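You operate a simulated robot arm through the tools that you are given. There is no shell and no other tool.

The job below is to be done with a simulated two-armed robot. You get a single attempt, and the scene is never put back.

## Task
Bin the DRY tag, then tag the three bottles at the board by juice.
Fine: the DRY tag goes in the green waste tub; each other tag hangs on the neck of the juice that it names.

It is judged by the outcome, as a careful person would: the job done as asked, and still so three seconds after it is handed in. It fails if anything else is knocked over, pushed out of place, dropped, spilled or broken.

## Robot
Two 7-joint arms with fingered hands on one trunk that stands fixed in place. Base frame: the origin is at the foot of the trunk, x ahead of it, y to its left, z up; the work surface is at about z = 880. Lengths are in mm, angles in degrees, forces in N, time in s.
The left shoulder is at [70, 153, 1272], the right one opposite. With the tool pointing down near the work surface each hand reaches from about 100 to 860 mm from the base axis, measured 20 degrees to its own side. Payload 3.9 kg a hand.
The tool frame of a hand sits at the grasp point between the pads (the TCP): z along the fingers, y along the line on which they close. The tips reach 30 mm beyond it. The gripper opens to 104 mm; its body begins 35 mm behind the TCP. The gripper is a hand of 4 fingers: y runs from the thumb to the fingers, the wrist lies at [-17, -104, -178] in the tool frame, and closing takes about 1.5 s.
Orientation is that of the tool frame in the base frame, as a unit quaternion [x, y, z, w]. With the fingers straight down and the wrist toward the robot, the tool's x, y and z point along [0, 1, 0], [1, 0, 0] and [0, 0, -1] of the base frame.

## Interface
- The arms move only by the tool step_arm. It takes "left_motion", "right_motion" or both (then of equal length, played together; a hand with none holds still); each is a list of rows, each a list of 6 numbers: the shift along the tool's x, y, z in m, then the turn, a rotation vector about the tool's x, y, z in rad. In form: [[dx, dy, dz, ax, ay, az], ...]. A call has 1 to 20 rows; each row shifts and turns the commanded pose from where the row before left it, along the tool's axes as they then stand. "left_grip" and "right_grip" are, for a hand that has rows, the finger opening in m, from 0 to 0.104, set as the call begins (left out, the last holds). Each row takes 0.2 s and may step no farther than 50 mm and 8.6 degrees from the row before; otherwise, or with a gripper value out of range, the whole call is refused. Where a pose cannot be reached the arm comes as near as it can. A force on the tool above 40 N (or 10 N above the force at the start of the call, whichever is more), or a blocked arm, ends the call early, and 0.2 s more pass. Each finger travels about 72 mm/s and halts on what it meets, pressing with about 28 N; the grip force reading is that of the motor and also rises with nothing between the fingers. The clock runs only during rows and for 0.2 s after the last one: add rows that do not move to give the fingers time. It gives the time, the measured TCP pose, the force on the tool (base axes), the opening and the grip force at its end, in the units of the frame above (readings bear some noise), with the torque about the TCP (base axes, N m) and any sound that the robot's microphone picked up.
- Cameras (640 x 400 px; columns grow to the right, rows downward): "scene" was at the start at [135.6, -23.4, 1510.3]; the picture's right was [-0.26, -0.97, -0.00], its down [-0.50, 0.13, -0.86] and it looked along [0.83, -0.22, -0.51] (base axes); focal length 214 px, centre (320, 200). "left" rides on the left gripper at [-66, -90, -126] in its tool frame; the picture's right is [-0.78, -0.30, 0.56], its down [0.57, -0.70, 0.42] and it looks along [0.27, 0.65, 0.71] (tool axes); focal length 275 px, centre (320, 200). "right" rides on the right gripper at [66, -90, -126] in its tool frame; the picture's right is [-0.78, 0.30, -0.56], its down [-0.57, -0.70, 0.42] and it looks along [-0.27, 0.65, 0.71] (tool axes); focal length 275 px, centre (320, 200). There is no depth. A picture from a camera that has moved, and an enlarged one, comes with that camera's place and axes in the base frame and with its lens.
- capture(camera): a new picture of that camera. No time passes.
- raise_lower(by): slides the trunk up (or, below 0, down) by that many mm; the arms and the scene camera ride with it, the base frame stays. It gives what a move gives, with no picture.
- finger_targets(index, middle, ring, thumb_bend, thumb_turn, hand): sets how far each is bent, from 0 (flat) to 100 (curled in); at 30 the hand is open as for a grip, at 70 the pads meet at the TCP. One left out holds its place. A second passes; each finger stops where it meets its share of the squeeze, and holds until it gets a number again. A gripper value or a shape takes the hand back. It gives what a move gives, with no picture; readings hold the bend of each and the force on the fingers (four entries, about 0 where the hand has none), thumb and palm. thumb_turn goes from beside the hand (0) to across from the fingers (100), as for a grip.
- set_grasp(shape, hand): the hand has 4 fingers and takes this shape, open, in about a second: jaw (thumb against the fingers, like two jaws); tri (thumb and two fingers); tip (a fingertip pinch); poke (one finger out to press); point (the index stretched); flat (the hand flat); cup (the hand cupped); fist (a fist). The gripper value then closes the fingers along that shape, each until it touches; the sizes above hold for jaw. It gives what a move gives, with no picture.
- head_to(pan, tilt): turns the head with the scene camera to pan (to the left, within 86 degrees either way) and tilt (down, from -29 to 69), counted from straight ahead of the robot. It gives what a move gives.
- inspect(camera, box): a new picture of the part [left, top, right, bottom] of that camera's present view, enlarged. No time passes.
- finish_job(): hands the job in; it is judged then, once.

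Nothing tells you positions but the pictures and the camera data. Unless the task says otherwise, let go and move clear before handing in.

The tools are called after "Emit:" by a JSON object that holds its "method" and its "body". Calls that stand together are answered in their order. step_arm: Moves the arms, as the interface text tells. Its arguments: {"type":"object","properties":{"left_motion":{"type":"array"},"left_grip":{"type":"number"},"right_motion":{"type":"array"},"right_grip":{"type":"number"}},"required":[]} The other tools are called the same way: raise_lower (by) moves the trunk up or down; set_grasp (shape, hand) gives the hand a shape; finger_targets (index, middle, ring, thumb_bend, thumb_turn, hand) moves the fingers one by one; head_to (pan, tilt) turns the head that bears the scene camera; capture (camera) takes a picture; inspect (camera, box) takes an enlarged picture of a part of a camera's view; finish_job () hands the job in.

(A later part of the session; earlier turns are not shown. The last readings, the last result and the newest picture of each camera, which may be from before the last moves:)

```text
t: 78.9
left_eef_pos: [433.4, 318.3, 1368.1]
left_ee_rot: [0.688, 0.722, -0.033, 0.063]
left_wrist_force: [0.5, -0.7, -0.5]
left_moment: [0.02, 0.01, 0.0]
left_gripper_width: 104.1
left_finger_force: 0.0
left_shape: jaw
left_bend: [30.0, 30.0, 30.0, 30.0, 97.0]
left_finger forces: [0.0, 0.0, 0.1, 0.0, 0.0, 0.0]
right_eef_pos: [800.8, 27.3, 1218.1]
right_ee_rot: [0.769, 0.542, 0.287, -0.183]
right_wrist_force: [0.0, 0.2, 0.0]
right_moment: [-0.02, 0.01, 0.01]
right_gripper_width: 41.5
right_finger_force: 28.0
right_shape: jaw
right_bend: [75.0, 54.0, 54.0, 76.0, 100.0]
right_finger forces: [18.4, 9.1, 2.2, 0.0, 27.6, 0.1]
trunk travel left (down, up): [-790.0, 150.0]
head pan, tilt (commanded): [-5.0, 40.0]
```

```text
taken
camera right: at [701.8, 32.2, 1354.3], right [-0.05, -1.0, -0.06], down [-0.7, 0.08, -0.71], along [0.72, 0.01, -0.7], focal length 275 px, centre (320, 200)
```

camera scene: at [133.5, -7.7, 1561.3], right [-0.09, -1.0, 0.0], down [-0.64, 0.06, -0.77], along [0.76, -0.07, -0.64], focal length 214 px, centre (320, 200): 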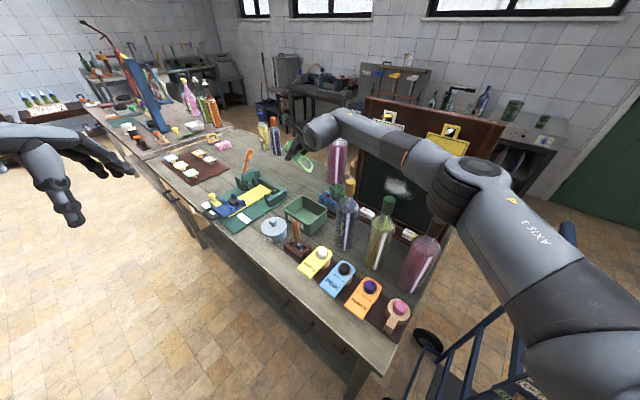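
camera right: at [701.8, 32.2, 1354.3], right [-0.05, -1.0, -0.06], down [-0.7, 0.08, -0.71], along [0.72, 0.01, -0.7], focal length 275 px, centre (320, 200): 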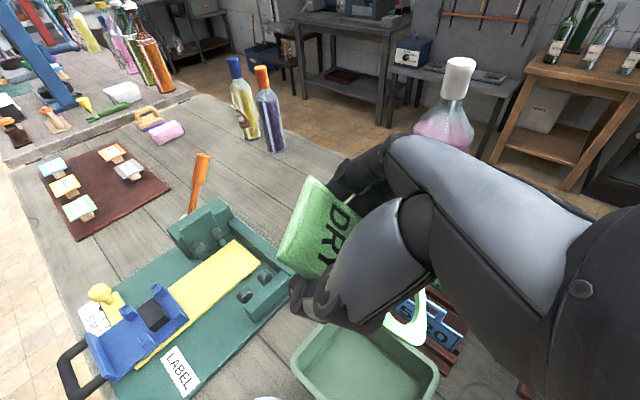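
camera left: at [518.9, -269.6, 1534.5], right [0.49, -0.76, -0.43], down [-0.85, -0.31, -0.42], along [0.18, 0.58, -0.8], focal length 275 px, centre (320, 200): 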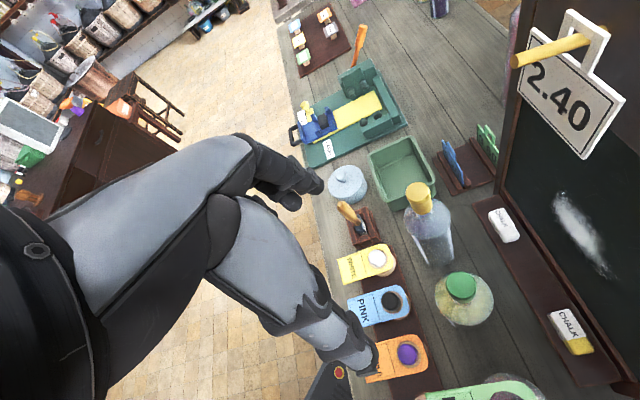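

Emit:
{"method": "step_arm", "body": {"right_motion": [[-0.0267, 0.0049, 0.023, 0, 0, 0], [-0.0267, 0.0049, 0.023, 0, 0, 0], [-0.0267, 0.0049, 0.023, 0, 0, 0], [-0.0267, 0.0049, 0.023, 0, 0, 0], [0, 0, 0, 0, 0, 0]]}}

Emit:
{"method": "inspect", "body": {"camera": "scene", "box": [250, 110, 370, 240]}}

Emit:
{"method": "capture", "body": {"camera": "right"}}

```text
t: 80.1
left_eef_pos: [427.2, 321.3, 1369.4]
left_ee_rot: [0.688, 0.722, -0.032, 0.065]
left_wrist_force: [-0.6, 0.0, 0.0]
left_moment: [-0.02, -0.02, 0.01]
left_gripper_width: 104.2
left_finger_force: 0.0
left_shape: jaw
left_bend: [30.0, 30.0, 30.0, 30.0, 97.0]
left_finger forces: [0.0, 0.0, 0.0, 0.0, 0.0, 0.0]
right_eef_pos: [814.3, -1.3, 1088.9]
right_ee_rot: [0.766, 0.543, 0.292, -0.181]
right_wrist_force: [0.1, -0.5, -0.9]
right_moment: [-0.03, 0.0, 0.03]
right_gripper_width: 41.4
right_finger_force: 27.9
right_shape: jaw
right_bend: [75.0, 54.0, 55.0, 76.0, 100.0]
right_finger forces: [18.4, 9.1, 2.1, 0.0, 27.6, 0.0]
trunk travel left (down, up): [-790.0, 150.0]
head pan, tilt (commanded): [-5.0, 40.0]
```

```text
3.08 times, centred on (310, 175) of scene
camera zoom: at [126.2, -5.5, 1562.6], right [-0.09, -1.0, 0.0], down [-0.64, 0.05, -0.77], along [0.77, -0.07, -0.64], focal length 660 px, centre (351, 277)
```

zoom: 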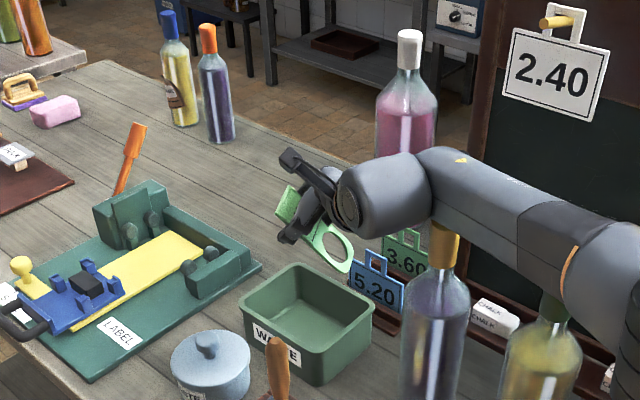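

```text
taken
camera right: at [712.7, 3.8, 1223.8], right [-0.05, -1.0, -0.06], down [-0.69, 0.08, -0.72], along [0.72, 0.01, -0.69], focal length 275 px, centre (320, 200)
```

right: 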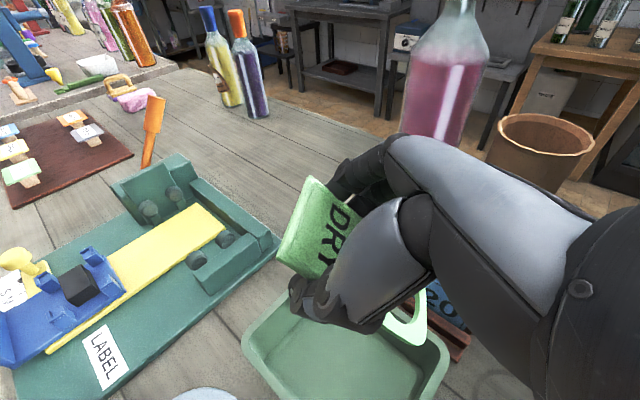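

The forearm passes close above the yellow-capped bottle in this pose, so I must not lower here. I'll reduce the tilt and shift left so that the wrist moves away from that bottle first.

Emit:
{"method": "step_arm", "body": {"right_motion": [[0.01, 0.0005, 0.0083, 0, -0.13, 0], [0.01, 0.0005, 0.0083, 0, -0.13, 0], [0, 0, 0, 0, 0, 0]]}}

Emit:
{"method": "inspect", "body": {"camera": "scene", "box": [250, 110, 410, 260]}}

Emit:
{"method": "capture", "body": {"camera": "right"}}

Emit:
{"method": "capture", "body": {"camera": "left"}}

```text
t: 80.9
left_eef_pos: [431.7, 315.3, 1368.4]
left_ee_rot: [0.689, 0.721, -0.033, 0.063]
left_wrist_force: [0.3, -0.9, -0.4]
left_moment: [0.02, -0.01, 0.0]
left_gripper_width: 103.8
left_finger_force: 0.1
left_shape: jaw
left_bend: [30.0, 30.0, 30.0, 30.0, 97.0]
left_finger forces: [0.0, 0.0, 0.0, 0.0, 0.0, 0.0]
right_eef_pos: [814.3, 18.4, 1079.3]
right_ee_rot: [0.797, 0.56, 0.193, -0.116]
right_wrist_force: [0.7, -0.6, -0.2]
right_moment: [0.02, 0.01, 0.05]
right_gripper_width: 40.9
right_finger_force: 27.9
right_shape: jaw
right_bend: [75.0, 54.0, 55.0, 76.0, 100.0]
right_finger forces: [18.2, 9.0, 2.0, 0.0, 27.3, 0.0]
right hand out of reach, approached as far as the arm can: row 2
trunk travel left (down, up): [-790.0, 150.0]
head pan, tilt (commanded): [-5.0, 40.0]
```

```text
2.67 times, centred on (330, 185) of scene
camera zoom: at [131.8, -9.5, 1561.3], right [-0.09, -1.0, 0.0], down [-0.64, 0.06, -0.77], along [0.76, -0.07, -0.64], focal length 572 px, centre (293, 240)
```

zoom: 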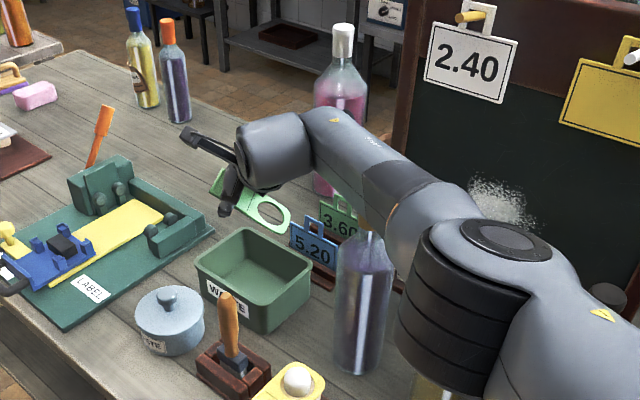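

```text
taken
camera right: at [727.4, 54.7, 1218.1], right [-0.05, -0.98, 0.17], down [-0.75, -0.07, -0.65], along [0.66, -0.16, -0.74], focal length 275 px, centre (320, 200)
```

right: 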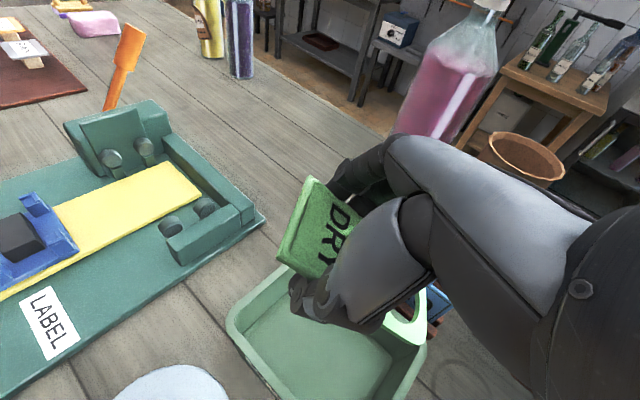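

```text
taken
camera left: at [338.9, 262.8, 1496.3], right [-0.24, -0.86, -0.46], down [-0.71, 0.48, -0.53], along [0.67, 0.2, -0.72], focal length 275 px, centre (320, 200)
```

left: 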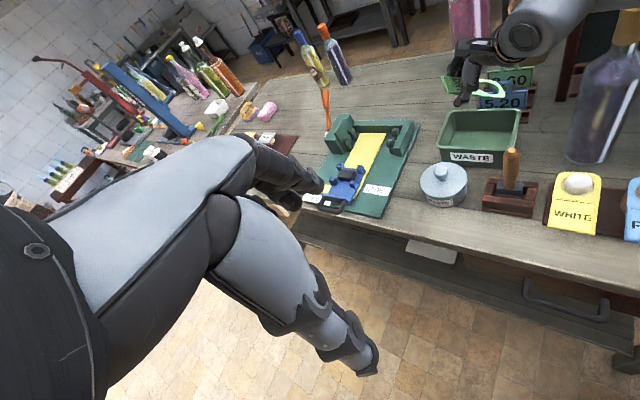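

Emit:
{"method": "step_arm", "body": {"right_motion": [[-0.0033, 0.0077, -0.0013, 0, 0.07, 0], [0, 0, 0, 0, 0, 0]]}}

Emit:
{"method": "raise_lower", "body": {"by": -50}}

Emit:
{"method": "inspect", "body": {"camera": "scene", "box": [250, 110, 410, 260]}}

Emit:
{"method": "capture", "body": {"camera": "right"}}

Emit:
{"method": "inspect", "body": {"camera": "left", "box": [400, 0, 640, 200]}}

```text
t: 81.5
left_eef_pos: [432.9, 317.6, 1367.2]
left_ee_rot: [0.689, 0.722, -0.033, 0.062]
left_wrist_force: [0.3, -0.1, 0.8]
left_moment: [0.0, 0.04, 0.03]
left_gripper_width: 104.0
left_finger_force: 0.0
left_shape: jaw
left_bend: [30.0, 30.0, 30.0, 30.0, 97.0]
left_finger forces: [0.1, 0.1, 0.0, 0.1, 0.0, 0.0]
right_eef_pos: [820.5, 14.9, 1079.6]
right_ee_rot: [0.792, 0.557, 0.213, -0.131]
right_wrist_force: [-0.4, -0.1, 0.0]
right_moment: [0.0, 0.0, 0.03]
right_gripper_width: 41.2
right_finger_force: 28.0
right_shape: jaw
right_bend: [75.0, 54.0, 55.0, 76.0, 100.0]
right_finger forces: [18.4, 8.9, 2.0, 0.0, 27.2, 0.0]
trunk travel left (down, up): [-790.0, 150.0]
head pan, tilt (commanded): [-5.0, 40.0]
```

```text
t: 82.4
left_eef_pos: [433.4, 317.4, 1316.1]
left_ee_rot: [0.689, 0.721, -0.034, 0.062]
left_wrist_force: [0.2, -0.7, 0.4]
left_moment: [-0.03, 0.05, 0.01]
left_gripper_width: 104.0
left_finger_force: 0.1
left_shape: jaw
left_bend: [30.0, 30.0, 30.0, 30.0, 97.0]
left_finger forces: [0.0, 0.0, 0.0, 0.1, 0.0, 0.0]
right_eef_pos: [822.1, 14.1, 1029.8]
right_ee_rot: [0.791, 0.557, 0.215, -0.13]
right_wrist_force: [1.5, -1.8, 2.2]
right_moment: [0.01, 0.14, 0.09]
right_gripper_width: 41.2
right_finger_force: 27.7
right_shape: jaw
right_bend: [75.0, 54.0, 55.0, 76.0, 100.0]
right_finger forces: [18.5, 8.8, 1.9, 0.1, 27.3, 0.0]
trunk travel left (down, up): [-740.0, 200.0]
head pan, tilt (commanded): [-5.0, 40.0]
```

```text
2.67 times, centred on (330, 185) of scene
camera zoom: at [133.7, -7.8, 1511.2], right [-0.09, -1.0, 0.0], down [-0.64, 0.06, -0.77], along [0.76, -0.07, -0.64], focal length 572 px, centre (293, 240)
```

zoom: 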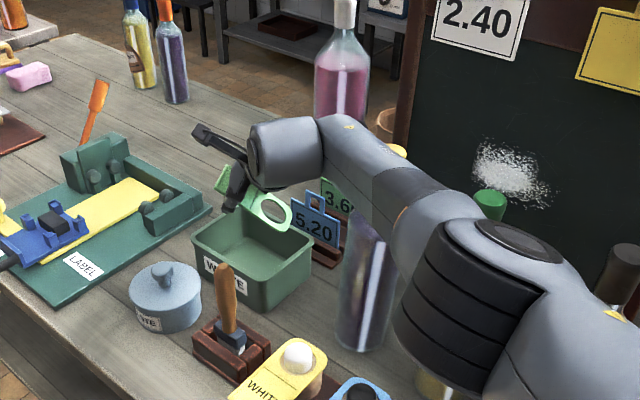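

```text
taken
camera right: at [732.3, 42.9, 1168.2], right [-0.05, -0.99, 0.12], down [-0.74, -0.04, -0.67], along [0.67, -0.13, -0.73], focal length 275 px, centre (320, 200)
```

right: 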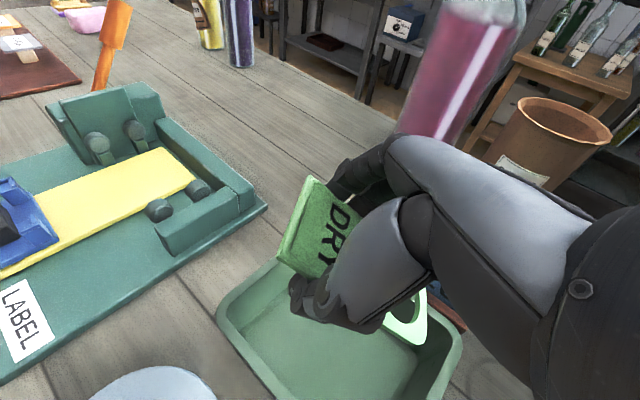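

```text
2.00 times, centred on (520, 100) of left
camera zoom: at [340.7, 264.7, 1445.4], right [-0.24, -0.86, -0.46], down [-0.71, 0.47, -0.52], along [0.67, 0.2, -0.72], focal length 551 px, centre (-80, 400)
```

zoom: 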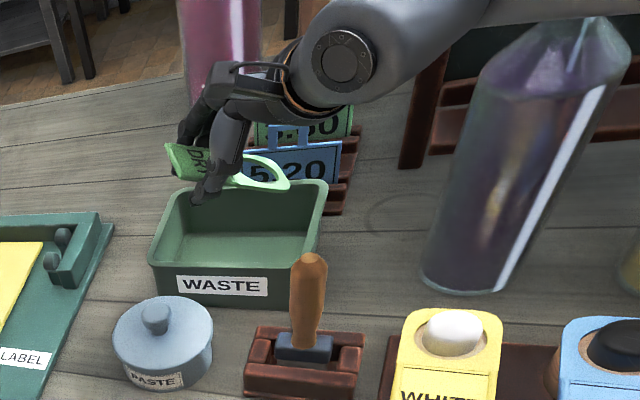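

The forearm seems to be leaning on the yellow-capped bottle. I'm going straight back up at once.

Emit:
{"method": "raise_lower", "body": {"by": 60}}

Emit:
{"method": "inspect", "body": {"camera": "scene", "box": [250, 110, 410, 260]}}

Emit:
{"method": "capture", "body": {"camera": "scene"}}

Emit:
{"method": "inspect", "body": {"camera": "left", "box": [400, 0, 640, 200]}}

```text
t: 83.4
left_eef_pos: [433.4, 319.8, 1376.6]
left_ee_rot: [0.688, 0.722, -0.034, 0.062]
left_wrist_force: [-0.1, -0.7, 0.2]
left_moment: [0.01, 0.02, 0.02]
left_gripper_width: 103.6
left_finger_force: 0.0
left_shape: jaw
left_bend: [30.0, 30.0, 30.0, 30.0, 97.0]
left_finger forces: [0.0, 0.0, 0.0, 0.0, 0.0, 0.0]
right_eef_pos: [821.4, 16.9, 1088.6]
right_ee_rot: [0.792, 0.557, 0.213, -0.131]
right_wrist_force: [-0.2, -0.2, -1.0]
right_moment: [0.02, -0.02, 0.03]
right_gripper_width: 41.8
right_finger_force: 28.1
right_shape: jaw
right_bend: [75.0, 54.0, 55.0, 76.0, 100.0]
right_finger forces: [18.4, 8.8, 2.0, 0.1, 27.4, 0.0]
trunk travel left (down, up): [-800.0, 140.0]
head pan, tilt (commanded): [-5.0, 40.0]
```

```text
2.67 times, centred on (330, 185) of scene
camera zoom: at [133.6, -6.6, 1571.3], right [-0.09, -1.0, 0.0], down [-0.64, 0.06, -0.77], along [0.76, -0.07, -0.64], focal length 572 px, centre (293, 240)
```

zoom: 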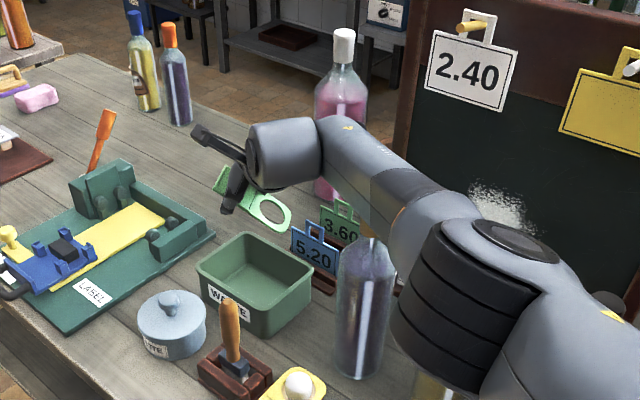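

```text
taken
camera scene: at [133.6, -6.6, 1571.3], right [-0.09, -1.0, 0.0], down [-0.64, 0.06, -0.77], along [0.76, -0.07, -0.64], focal length 214 px, centre (320, 200)
```

scene: 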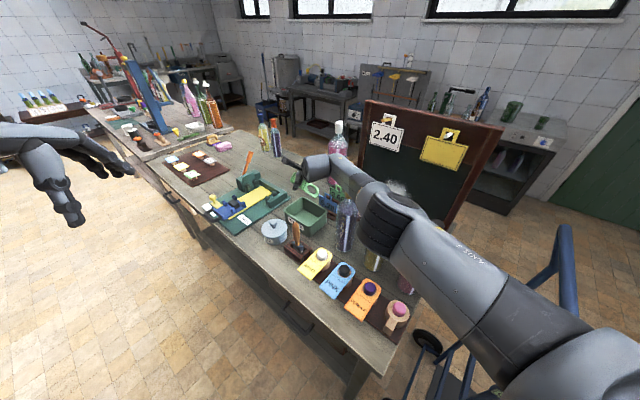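

```text
2.00 times, centred on (520, 100) of left
camera zoom: at [340.4, 266.1, 1505.3], right [-0.24, -0.86, -0.46], down [-0.71, 0.47, -0.53], along [0.67, 0.2, -0.72], focal length 551 px, centre (-80, 400)
```

zoom: 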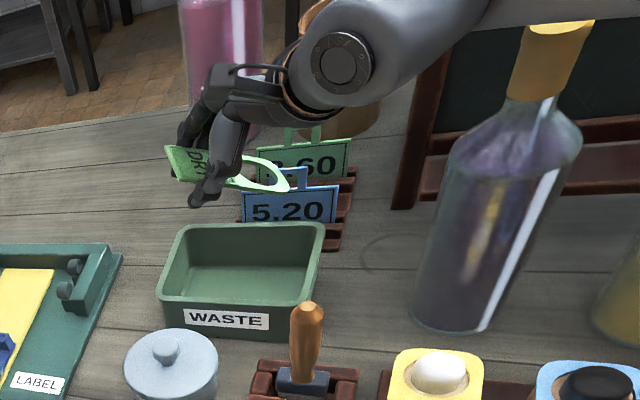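

The bottle stands upright again. The forearm needs to come in from further left, so I'll retreat toward the table front, turn the hand to yaw +45° with the label end downward, and then re-approach the tub.

Emit:
{"method": "step_arm", "body": {"right_motion": [[0.0193, 0.0012, -0.035, 0, 0, 0], [0.0193, 0.0012, -0.035, 0, 0, 0], [0.0072, -0.0357, -0.0057, 0, 0, 0], [0.0072, -0.0357, -0.0057, 0, 0, 0], [0.0072, -0.0357, -0.0057, 0, 0, 0], [0.0072, -0.0357, -0.0057, 0, 0, 0], [0, 0, 0, 0, 0, 0]]}}

Emit:
{"method": "inspect", "body": {"camera": "scene", "box": [250, 110, 410, 260]}}

Emit:
{"method": "capture", "body": {"camera": "scene"}}

```text
t: 85.0
left_eef_pos: [433.5, 318.0, 1377.7]
left_ee_rot: [0.688, 0.722, -0.034, 0.062]
left_wrist_force: [0.4, 0.7, -0.3]
left_moment: [-0.01, -0.01, -0.02]
left_gripper_width: 103.6
left_finger_force: 0.0
left_shape: jaw
left_bend: [30.0, 30.0, 30.0, 30.0, 97.0]
left_finger forces: [0.0, 0.1, 0.0, 0.1, 0.0, 0.0]
right_eef_pos: [691.9, 78.7, 1198.3]
right_ee_rot: [0.792, 0.557, 0.213, -0.132]
right_wrist_force: [-0.2, -0.5, -0.5]
right_moment: [0.01, 0.01, -0.01]
right_gripper_width: 40.9
right_finger_force: 27.3
right_shape: jaw
right_bend: [75.0, 54.0, 55.0, 76.0, 100.0]
right_finger forces: [18.3, 8.8, 1.8, 0.0, 27.0, 0.0]
trunk travel left (down, up): [-800.0, 140.0]
head pan, tilt (commanded): [-5.0, 40.0]
```

```text
2.67 times, centred on (330, 185) of scene
camera zoom: at [133.7, -7.7, 1571.3], right [-0.09, -1.0, 0.0], down [-0.64, 0.06, -0.77], along [0.76, -0.07, -0.64], focal length 572 px, centre (293, 240)
```

zoom: 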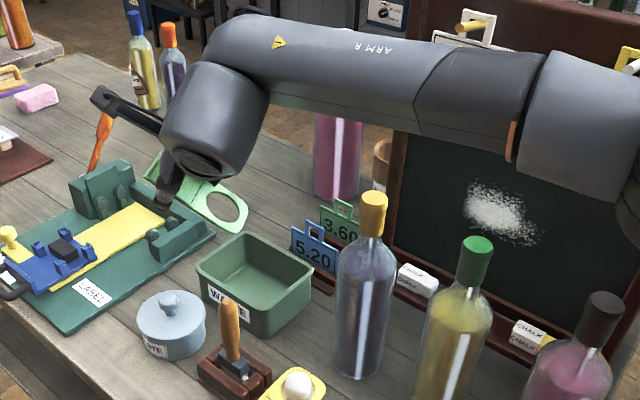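

```text
taken
camera scene: at [133.7, -7.7, 1571.3], right [-0.09, -1.0, 0.0], down [-0.64, 0.06, -0.77], along [0.76, -0.07, -0.64], focal length 214 px, centre (320, 200)
```

scene: 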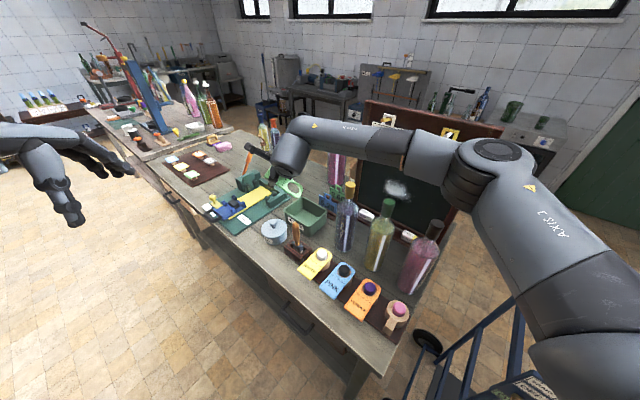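

Emit:
{"method": "step_arm", "body": {"right_motion": [[0, 0, 0, -0.0118, -0.0937, -0.1003], [0, 0, 0, -0.0118, -0.0937, -0.1003], [0, 0, 0, -0.0118, -0.0937, -0.1003], [0, 0, 0, -0.0118, -0.0937, -0.1003], [0, 0, 0, -0.0118, -0.0937, -0.1003], [0, 0, 0, -0.0118, -0.0937, -0.1003], [0, 0, 0, -0.0118, -0.0937, -0.1003], [0, 0, 0, -0.0118, -0.0937, -0.1003], [0, 0, 0, -0.0118, -0.0937, -0.1003], [0, 0, 0, -0.0118, -0.0937, -0.1003], [0, 0, 0, -0.0118, -0.0937, -0.1003], [0, 0, 0, -0.0118, -0.0937, -0.1003], [0, 0, 0, 0, 0, 0]]}}

Emit:
{"method": "capture", "body": {"camera": "scene"}}

Emit:
{"method": "capture", "body": {"camera": "right"}}

```text
t: 87.8
left_eef_pos: [432.8, 319.0, 1377.9]
left_ee_rot: [0.688, 0.723, -0.033, 0.064]
left_wrist_force: [0.4, -0.4, 0.0]
left_moment: [-0.01, 0.0, -0.02]
left_gripper_width: 103.9
left_finger_force: 0.1
left_shape: jaw
left_bend: [30.0, 30.0, 30.0, 30.0, 97.0]
left_finger forces: [0.0, 0.0, 0.0, 0.0, 0.1, 0.1]
right_eef_pos: [692.2, 78.6, 1199.3]
right_ee_rot: [0.353, 0.853, -0.146, 0.356]
right_wrist_force: [-0.2, -0.2, 0.0]
right_moment: [-0.01, 0.01, -0.01]
right_gripper_width: 41.1
right_finger_force: 28.1
right_shape: jaw
right_bend: [75.0, 54.0, 55.0, 76.0, 100.0]
right_finger forces: [18.2, 8.7, 1.7, 0.0, 27.0, 0.0]
trunk travel left (down, up): [-800.0, 140.0]
head pan, tilt (commanded): [-5.0, 40.0]
```

```text
taken
camera scene: at [133.3, -7.3, 1571.3], right [-0.09, -1.0, 0.0], down [-0.64, 0.06, -0.77], along [0.76, -0.07, -0.64], focal length 214 px, centre (320, 200)
```

scene: 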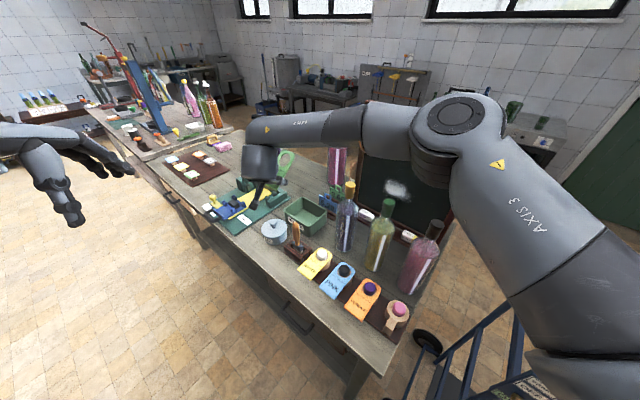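

```text
taken
camera right: at [531.2, 110.2, 1240.4], right [0.32, 0.1, 0.94], down [0.0, -0.99, 0.11], along [0.95, -0.03, -0.32], focal length 275 px, centre (320, 200)
```

right: 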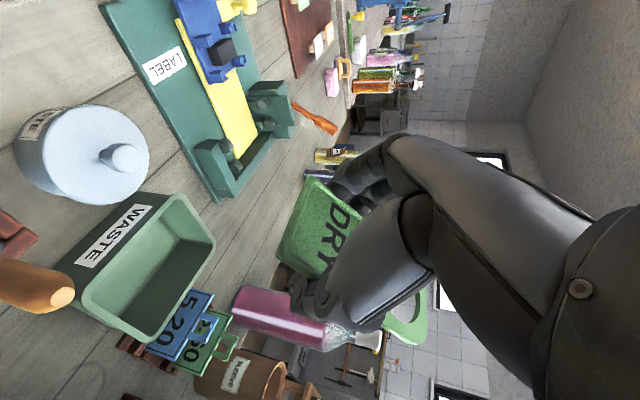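

The new posture works and keeps the forearm well away from the bottles. The chisel handle in front of the tub tops out near (650,25,1030), so I'll approach above it and look again.

Emit:
{"method": "step_arm", "body": {"right_motion": [[-0.009, 0.0114, 0.0465, 0, 0, 0], [-0.009, 0.0114, 0.0465, 0, 0, 0], [-0.009, 0.0114, 0.0465, 0, 0, 0], [0, 0, 0, 0.062, 0, 0.062], [0, 0, 0, 0.062, 0, 0.062], [0, 0, 0, 0.062, 0, 0.062], [0, 0, 0, 0, 0, 0]]}}

Emit:
{"method": "inspect", "body": {"camera": "scene", "box": [240, 110, 400, 260]}}

Emit:
{"method": "capture", "body": {"camera": "right"}}

Emit:
{"method": "inspect", "body": {"camera": "left", "box": [400, 0, 640, 200]}}

```text
t: 89.4
left_eef_pos: [431.5, 317.4, 1377.8]
left_ee_rot: [0.688, 0.722, -0.034, 0.063]
left_wrist_force: [-0.7, -0.9, -0.3]
left_moment: [0.0, 0.0, 0.03]
left_gripper_width: 103.6
left_finger_force: 0.1
left_shape: jaw
left_bend: [30.0, 30.0, 30.0, 30.0, 97.0]
left_finger forces: [0.1, 0.1, 0.1, 0.0, 0.0, 0.0]
right_eef_pos: [781.0, 29.2, 1132.0]
right_ee_rot: [0.463, 0.799, -0.19, 0.332]
right_wrist_force: [0.2, -0.6, 0.8]
right_moment: [-0.01, -0.03, 0.0]
right_gripper_width: 40.9
right_finger_force: 27.6
right_shape: jaw
right_bend: [75.0, 54.0, 55.0, 77.0, 100.0]
right_finger forces: [18.2, 8.6, 1.7, 0.0, 26.9, 0.0]
right hand out of reach, approached as far as the arm can: row 3
trunk travel left (down, up): [-800.0, 140.0]
head pan, tilt (commanded): [-5.0, 40.0]
```

```text
2.67 times, centred on (320, 185) of scene
camera zoom: at [132.6, -7.2, 1571.4], right [-0.09, -1.0, 0.0], down [-0.64, 0.06, -0.77], along [0.76, -0.07, -0.64], focal length 572 px, centre (320, 240)
```

zoom: 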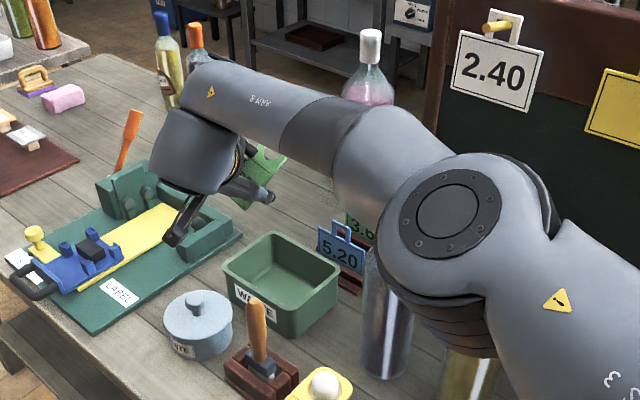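

```text
taken
camera right: at [634.0, 101.9, 1173.8], right [0.33, 0.01, 0.94], down [-0.26, -0.96, 0.1], along [0.91, -0.28, -0.32], focal length 275 px, centre (320, 200)
```

right: 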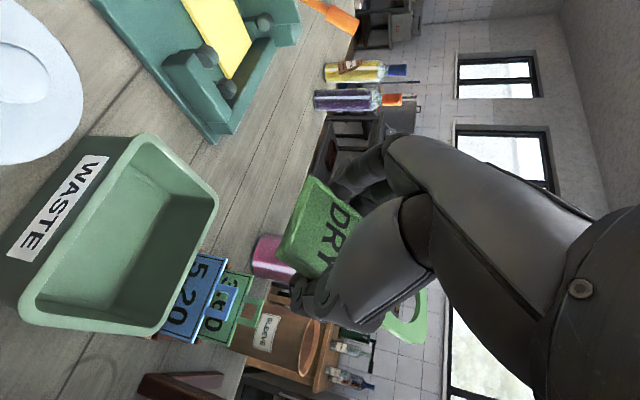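

```text
2.00 times, centred on (520, 100) of left
camera zoom: at [339.4, 265.5, 1505.7], right [-0.24, -0.86, -0.46], down [-0.71, 0.47, -0.53], along [0.67, 0.2, -0.72], focal length 551 px, centre (-80, 400)
```

zoom: 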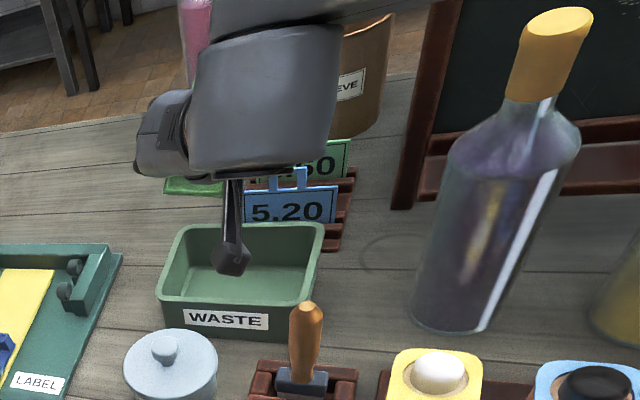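

Emit:
{"method": "raise_lower", "body": {"by": -60}}

Emit:
{"method": "step_arm", "body": {"right_motion": [[-0.0135, 0.0051, 0.0135, 0, 0, 0], [-0.0045, 0.0025, 0.0045, 0, 0, 0], [0, 0, 0, 0, 0, 0]]}}

Emit:
{"method": "inspect", "body": {"camera": "scene", "box": [240, 110, 400, 260]}}

Emit:
{"method": "inspect", "body": {"camera": "left", "box": [400, 0, 640, 200]}}

Emit:
{"method": "capture", "body": {"camera": "right"}}

```text
t: 90.4
left_eef_pos: [433.4, 318.1, 1317.6]
left_ee_rot: [0.688, 0.722, -0.033, 0.062]
left_wrist_force: [-0.2, 0.1, 0.9]
left_moment: [-0.02, 0.03, 0.01]
left_gripper_width: 103.9
left_finger_force: 0.0
left_shape: jaw
left_bend: [30.0, 30.0, 30.0, 30.0, 97.0]
left_finger forces: [0.1, 0.0, 0.0, 0.0, 0.1, 0.0]
right_eef_pos: [782.1, 30.1, 1071.5]
right_ee_rot: [0.462, 0.8, -0.191, 0.332]
right_wrist_force: [-0.3, 0.0, -0.1]
right_moment: [0.0, -0.02, 0.0]
right_gripper_width: 40.9
right_finger_force: 28.0
right_shape: jaw
right_bend: [75.0, 54.0, 55.0, 77.0, 100.0]
right_finger forces: [18.2, 8.7, 1.5, 0.1, 26.9, 0.0]
trunk travel left (down, up): [-740.0, 200.0]
head pan, tilt (commanded): [-5.0, 40.0]
```

```text
t: 91.2
left_eef_pos: [432.7, 318.2, 1317.0]
left_ee_rot: [0.688, 0.722, -0.034, 0.064]
left_wrist_force: [0.2, -0.6, 0.3]
left_moment: [-0.01, 0.0, 0.02]
left_gripper_width: 103.9
left_finger_force: 0.0
left_shape: jaw
left_bend: [30.0, 30.0, 30.0, 30.0, 97.0]
left_finger forces: [0.1, 0.0, 0.1, 0.0, 0.0, 0.0]
right_eef_pos: [794.5, 10.6, 1073.1]
right_ee_rot: [0.462, 0.799, -0.191, 0.333]
right_wrist_force: [-0.5, 0.1, -0.5]
right_moment: [-0.03, -0.04, -0.01]
right_gripper_width: 40.8
right_finger_force: 28.3
right_shape: jaw
right_bend: [75.0, 54.0, 55.0, 77.0, 100.0]
right_finger forces: [18.3, 8.7, 1.6, 0.1, 26.8, 0.1]
right hand out of reach, approached as far as the arm can: row 2
trunk travel left (down, up): [-740.0, 200.0]
head pan, tilt (commanded): [-5.0, 40.0]
```

```text
2.67 times, centred on (320, 185) of scene
camera zoom: at [133.0, -7.0, 1511.3], right [-0.09, -1.0, 0.0], down [-0.64, 0.06, -0.77], along [0.76, -0.07, -0.64], focal length 572 px, centre (320, 240)
```

zoom: 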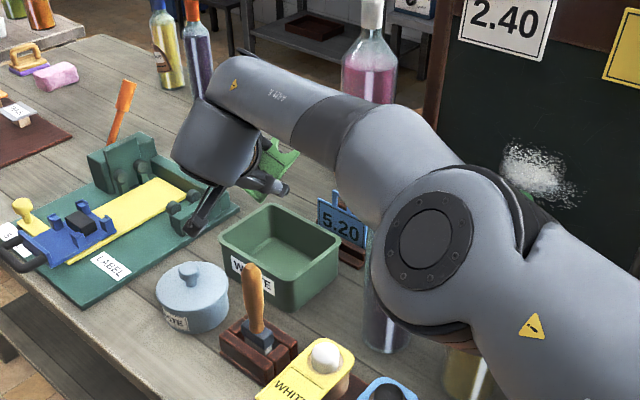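

```text
2.00 times, centred on (520, 100) of left
camera zoom: at [339.8, 265.7, 1445.6], right [-0.24, -0.86, -0.46], down [-0.71, 0.47, -0.53], along [0.67, 0.2, -0.72], focal length 551 px, centre (-80, 400)
```

zoom: 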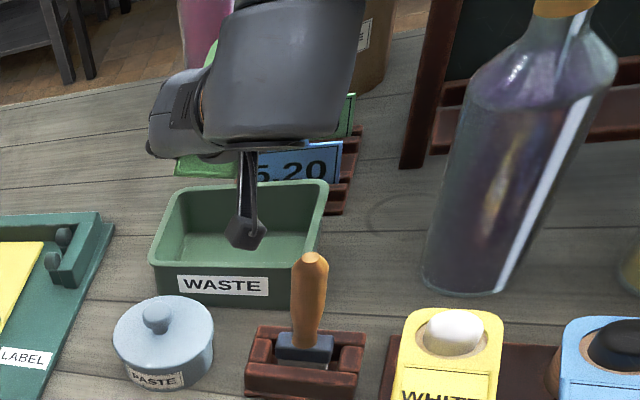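

```text
taken
camera right: at [648.9, 81.8, 1113.7], right [0.33, 0.01, 0.94], down [-0.25, -0.96, 0.1], along [0.91, -0.27, -0.31], focal length 275 px, centre (320, 200)
```

right: 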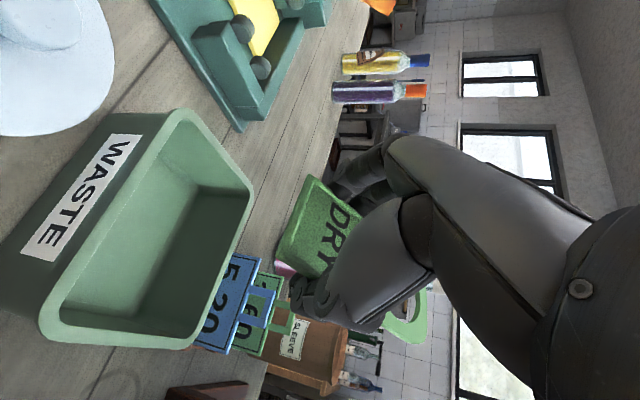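

The tag is centred over the tub and the arm is clear of the bottles and chisel. Lowering via the trunk.

Emit:
{"method": "raise_lower", "body": {"by": -40}}

Emit:
{"method": "inspect", "body": {"camera": "scene", "box": [240, 110, 400, 260]}}

Emit:
{"method": "inspect", "body": {"camera": "left", "box": [400, 0, 640, 200]}}

Emit:
{"method": "capture", "body": {"camera": "right"}}

```text
t: 92.1
left_eef_pos: [432.9, 319.7, 1278.3]
left_ee_rot: [0.688, 0.722, -0.033, 0.063]
left_wrist_force: [0.7, -0.4, 0.8]
left_moment: [0.01, 0.04, 0.05]
left_gripper_width: 104.0
left_finger_force: 0.0
left_shape: jaw
left_bend: [30.0, 30.0, 30.0, 30.0, 97.0]
left_finger forces: [0.0, 0.1, 0.1, 0.1, 0.1, 0.0]
right_eef_pos: [795.8, 8.4, 1032.7]
right_ee_rot: [0.462, 0.8, -0.191, 0.332]
right_wrist_force: [0.7, -0.7, 0.1]
right_moment: [-0.01, -0.01, -0.01]
right_gripper_width: 41.1
right_finger_force: 28.1
right_shape: jaw
right_bend: [75.0, 54.0, 55.0, 77.0, 100.0]
right_finger forces: [18.2, 8.6, 1.6, 0.1, 26.9, 0.0]
trunk travel left (down, up): [-700.0, 240.0]
head pan, tilt (commanded): [-5.0, 40.0]
```

```text
2.67 times, centred on (320, 185) of scene
camera zoom: at [132.9, -7.4, 1471.3], right [-0.09, -1.0, 0.0], down [-0.64, 0.06, -0.77], along [0.76, -0.07, -0.64], focal length 572 px, centre (320, 240)
```

zoom: 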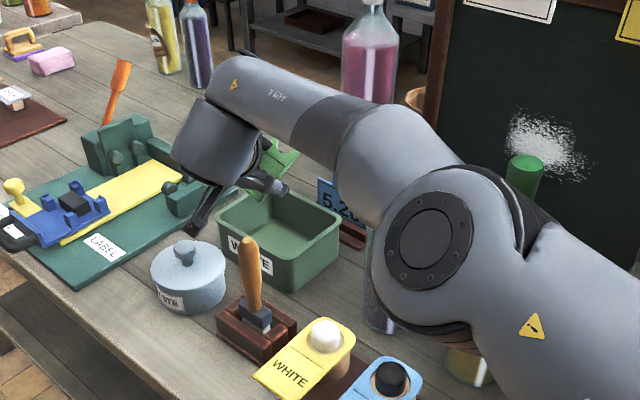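

```text
2.00 times, centred on (520, 100) of left
camera zoom: at [339.7, 265.3, 1405.7], right [-0.24, -0.86, -0.46], down [-0.71, 0.47, -0.53], along [0.67, 0.2, -0.72], focal length 551 px, centre (-80, 400)
```

zoom: 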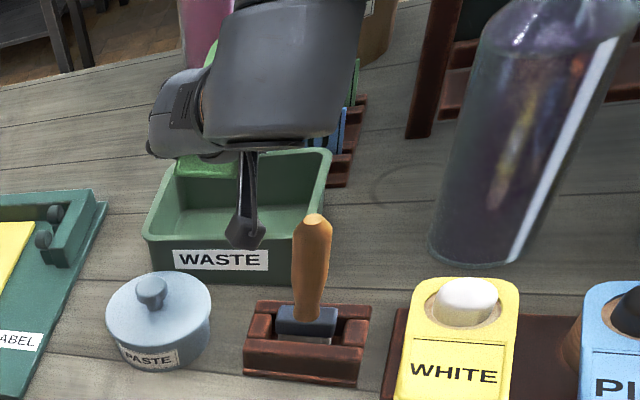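

```text
taken
camera right: at [648.9, 81.6, 1073.8], right [0.33, 0.01, 0.94], down [-0.25, -0.96, 0.1], along [0.91, -0.27, -0.31], focal length 275 px, centre (320, 200)
```

right: 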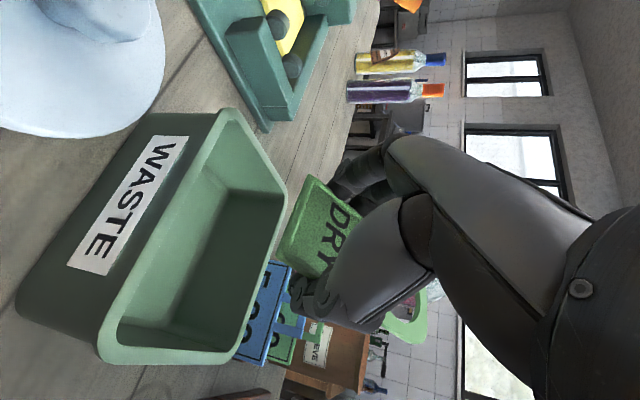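

Emit:
{"method": "raise_lower", "body": {"by": -30}}

Emit:
{"method": "capture", "body": {"camera": "right"}}

Emit:
{"method": "inspect", "body": {"camera": "left", "box": [400, 0, 640, 200]}}

Emit:
{"method": "inspect", "body": {"camera": "scene", "box": [240, 110, 400, 260]}}

```text
t: 92.8
left_eef_pos: [431.9, 318.8, 1247.1]
left_ee_rot: [0.688, 0.722, -0.033, 0.063]
left_wrist_force: [0.2, -0.4, 0.1]
left_moment: [-0.02, 0.02, 0.01]
left_gripper_width: 103.7
left_finger_force: 0.0
left_shape: jaw
left_bend: [30.0, 30.0, 30.0, 30.0, 97.0]
left_finger forces: [0.0, 0.1, 0.1, 0.0, 0.0, 0.1]
right_eef_pos: [795.9, 9.4, 1001.7]
right_ee_rot: [0.462, 0.8, -0.19, 0.332]
right_wrist_force: [0.4, 0.1, -0.5]
right_moment: [-0.04, -0.01, 0.0]
right_gripper_width: 41.1
right_finger_force: 28.0
right_shape: jaw
right_bend: [75.0, 54.0, 55.0, 77.0, 100.0]
right_finger forces: [18.2, 8.7, 1.5, 0.0, 26.8, 0.0]
trunk travel left (down, up): [-670.0, 270.0]
head pan, tilt (commanded): [-5.0, 40.0]
```

```text
taken
camera right: at [648.8, 81.6, 1043.9], right [0.33, 0.01, 0.94], down [-0.25, -0.96, 0.1], along [0.91, -0.27, -0.31], focal length 275 px, centre (320, 200)
```

right: 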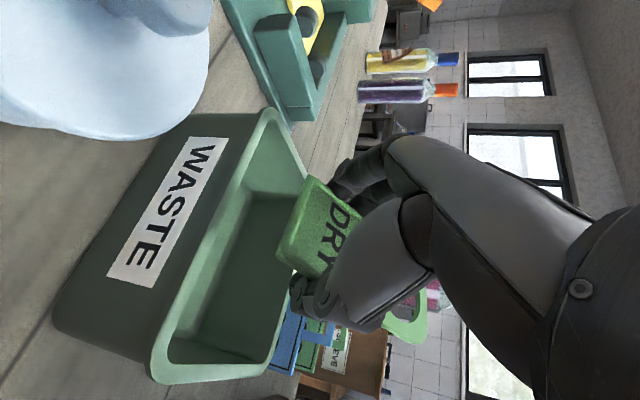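

```text
2.00 times, centred on (520, 100) of left
camera zoom: at [339.6, 265.3, 1375.7], right [-0.24, -0.86, -0.46], down [-0.71, 0.47, -0.53], along [0.67, 0.2, -0.72], focal length 551 px, centre (-80, 400)
```

zoom: 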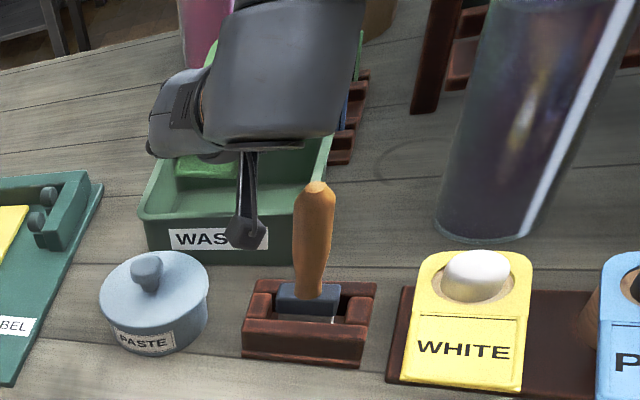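

```text
2.67 times, centred on (320, 185) of scene
camera zoom: at [132.8, -7.4, 1441.3], right [-0.09, -1.0, 0.0], down [-0.64, 0.06, -0.77], along [0.76, -0.07, -0.64], focal length 572 px, centre (320, 240)
```

zoom: 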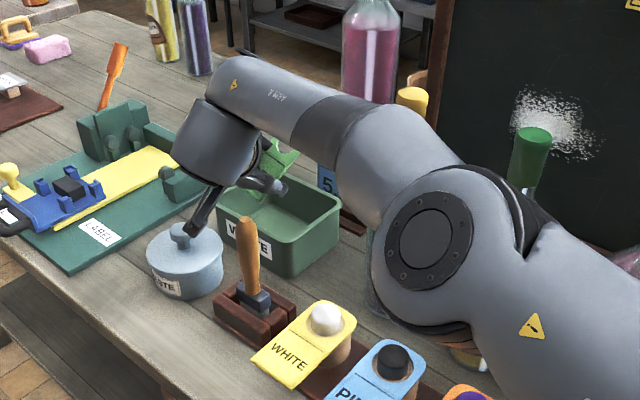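

The tag's label end is right over the tub's interior. Releasing it now.

Emit:
{"method": "step_arm", "body": {"right_motion": [[0, 0, 0, 0, 0, 0], [0, 0, 0, 0, 0, 0], [0, 0, 0, 0, 0, 0], [0, 0, 0, 0, 0, 0], [0, 0, 0, 0, 0, 0], [0, 0, 0, 0, 0, 0]], "right_grip": 0.095}}

Emit:
{"method": "capture", "body": {"camera": "right"}}

Emit:
{"method": "inspect", "body": {"camera": "scene", "box": [240, 110, 400, 260]}}

Emit:
{"method": "inspect", "body": {"camera": "left", "box": [400, 0, 640, 200]}}

```text
t: 94.2
left_eef_pos: [433.0, 318.4, 1246.8]
left_ee_rot: [0.689, 0.722, -0.033, 0.063]
left_wrist_force: [0.0, 0.4, -0.1]
left_moment: [0.02, 0.0, -0.03]
left_gripper_width: 104.0
left_finger_force: 0.1
left_shape: jaw
left_bend: [30.0, 30.0, 30.0, 30.0, 97.0]
left_finger forces: [0.1, 0.0, 0.0, 0.0, 0.0, 0.0]
right_eef_pos: [795.4, 10.1, 1002.9]
right_ee_rot: [0.462, 0.8, -0.191, 0.332]
right_wrist_force: [-0.4, 0.4, -0.1]
right_moment: [-0.02, 0.03, 0.02]
right_gripper_width: 94.4
right_finger_force: 0.1
right_shape: jaw
right_bend: [32.0, 32.0, 30.0, 31.0, 98.0]
right_finger forces: [0.1, 0.1, 0.0, 0.1, 0.0, 0.0]
trunk travel left (down, up): [-670.0, 270.0]
head pan, tilt (commanded): [-5.0, 40.0]
```

```text
taken
camera right: at [649.1, 81.8, 1043.6], right [0.33, 0.01, 0.94], down [-0.25, -0.96, 0.1], along [0.91, -0.27, -0.31], focal length 275 px, centre (320, 200)
```

right: 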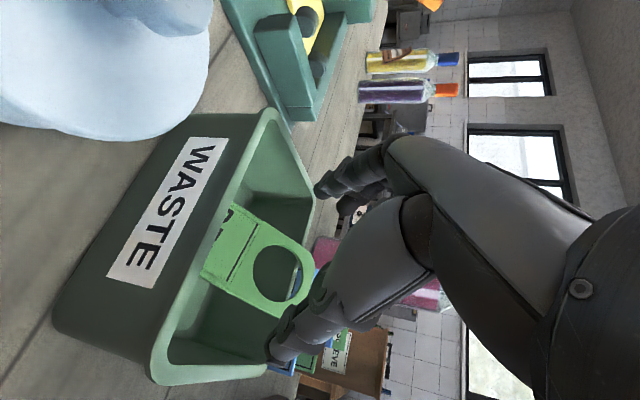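

```text
2.67 times, centred on (320, 185) of scene
camera zoom: at [133.3, -7.2, 1441.3], right [-0.09, -1.0, 0.0], down [-0.64, 0.06, -0.77], along [0.76, -0.07, -0.64], focal length 572 px, centre (320, 240)
```

zoom: 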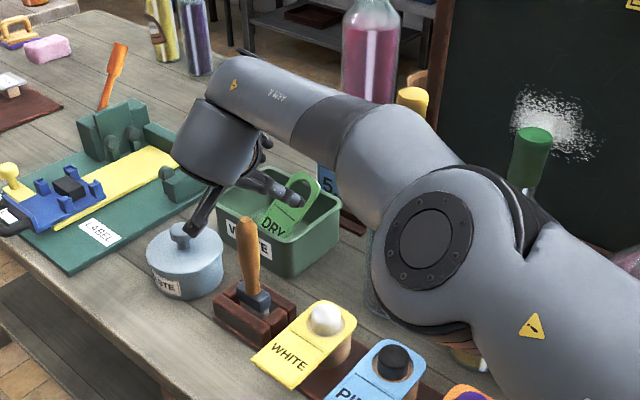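

```text
2.00 times, centred on (520, 100) of left
camera zoom: at [340.0, 265.5, 1375.5], right [-0.24, -0.86, -0.46], down [-0.71, 0.47, -0.53], along [0.67, 0.2, -0.72], focal length 551 px, centre (-80, 400)
```

zoom: 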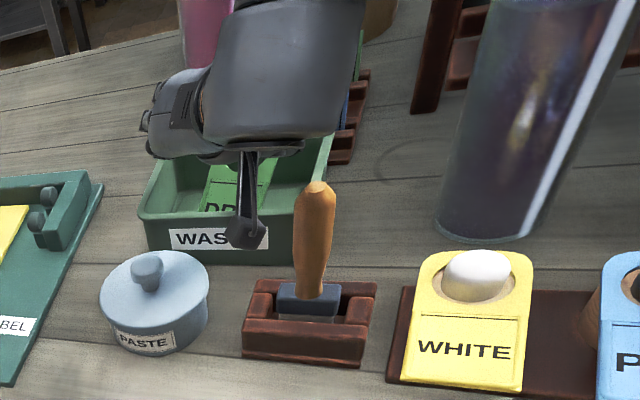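

The DRY tag is inside the tub, its label end down and its ring leaning on the far wall. I'll raise the hand straight up and retreat.

Emit:
{"method": "raise_lower", "body": {"by": 140}}

Emit:
{"method": "step_arm", "body": {"right_motion": [[0.009, -0.012, -0.0465, 0, 0, 0], [0.009, -0.012, -0.0465, 0, 0, 0], [0, -0.04, -0.01, 0, 0, 0], [0, -0.04, 0, 0, 0, 0], [0, 0, 0, 0, 0, 0]], "right_grip": 0.1}}

Emit:
{"method": "capture", "body": {"camera": "scene"}}

Emit:
{"method": "inspect", "body": {"camera": "scene", "box": [270, 180, 350, 240]}}

```text
t: 95.9
left_eef_pos: [432.5, 318.3, 1386.5]
left_ee_rot: [0.689, 0.722, -0.033, 0.063]
left_wrist_force: [-0.4, 0.2, -0.2]
left_moment: [0.0, 0.02, 0.0]
left_gripper_width: 103.6
left_finger_force: 0.0
left_shape: jaw
left_bend: [30.0, 30.0, 30.0, 30.0, 97.0]
left_finger forces: [0.0, 0.0, 0.1, 0.0, 0.0, 0.0]
right_eef_pos: [794.2, 9.4, 1142.2]
right_ee_rot: [0.463, 0.8, -0.189, 0.332]
right_wrist_force: [-0.1, -0.3, 0.4]
right_moment: [0.01, 0.03, -0.03]
right_gripper_width: 94.7
right_finger_force: 0.1
right_shape: jaw
right_bend: [32.0, 32.0, 30.0, 31.0, 98.0]
right_finger forces: [0.0, 0.0, 0.0, 0.0, 0.0, 0.0]
trunk travel left (down, up): [-810.0, 130.0]
head pan, tilt (commanded): [-5.0, 40.0]
```

```text
t: 97.1
left_eef_pos: [432.9, 319.0, 1386.7]
left_ee_rot: [0.688, 0.722, -0.033, 0.063]
left_wrist_force: [-0.2, -0.6, 0.5]
left_moment: [-0.07, 0.02, -0.01]
left_gripper_width: 103.9
left_finger_force: 0.0
left_shape: jaw
left_bend: [30.0, 30.0, 30.0, 30.0, 97.0]
left_finger forces: [0.0, 0.1, 0.1, 0.1, 0.0, 0.0]
right_eef_pos: [664.9, 32.6, 1200.2]
right_ee_rot: [0.462, 0.799, -0.19, 0.334]
right_wrist_force: [-0.6, 0.8, 0.7]
right_moment: [-0.02, -0.01, 0.02]
right_gripper_width: 99.8
right_finger_force: 0.0
right_shape: jaw
right_bend: [32.0, 31.0, 30.0, 31.0, 97.0]
right_finger forces: [0.0, 0.0, 0.0, 0.1, 0.0, 0.0]
trunk travel left (down, up): [-810.0, 130.0]
head pan, tilt (commanded): [-5.0, 40.0]
```

```text
taken
camera scene: at [133.2, -5.6, 1581.3], right [-0.09, -1.0, 0.0], down [-0.64, 0.05, -0.77], along [0.76, -0.07, -0.64], focal length 214 px, centre (320, 200)
```

scene: 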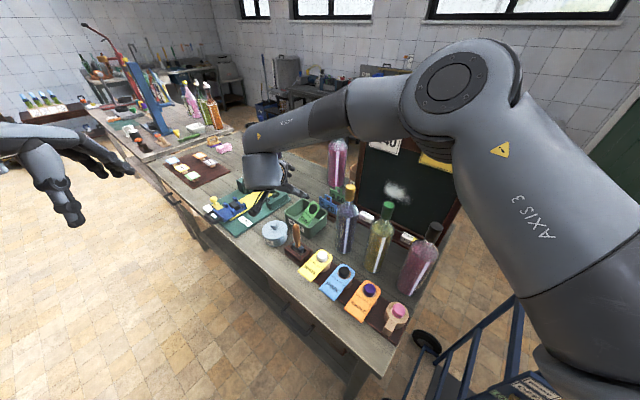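

```text
6.67 times, centred on (310, 210) of scene
camera zoom: at [133.2, -5.6, 1581.3], right [-0.09, -1.0, 0.0], down [-0.64, 0.05, -0.77], along [0.76, -0.07, -0.64], focal length 1430 px, centre (387, 133)
```

zoom: 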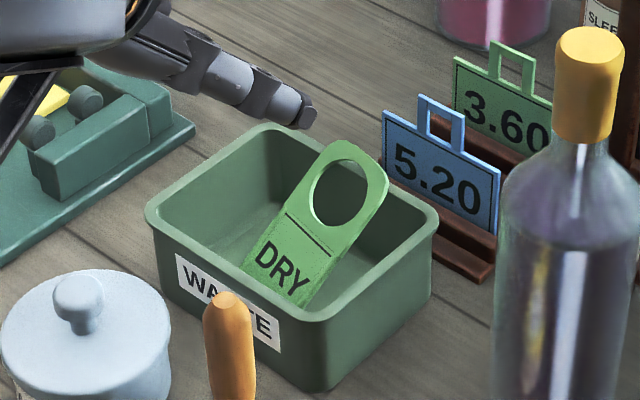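

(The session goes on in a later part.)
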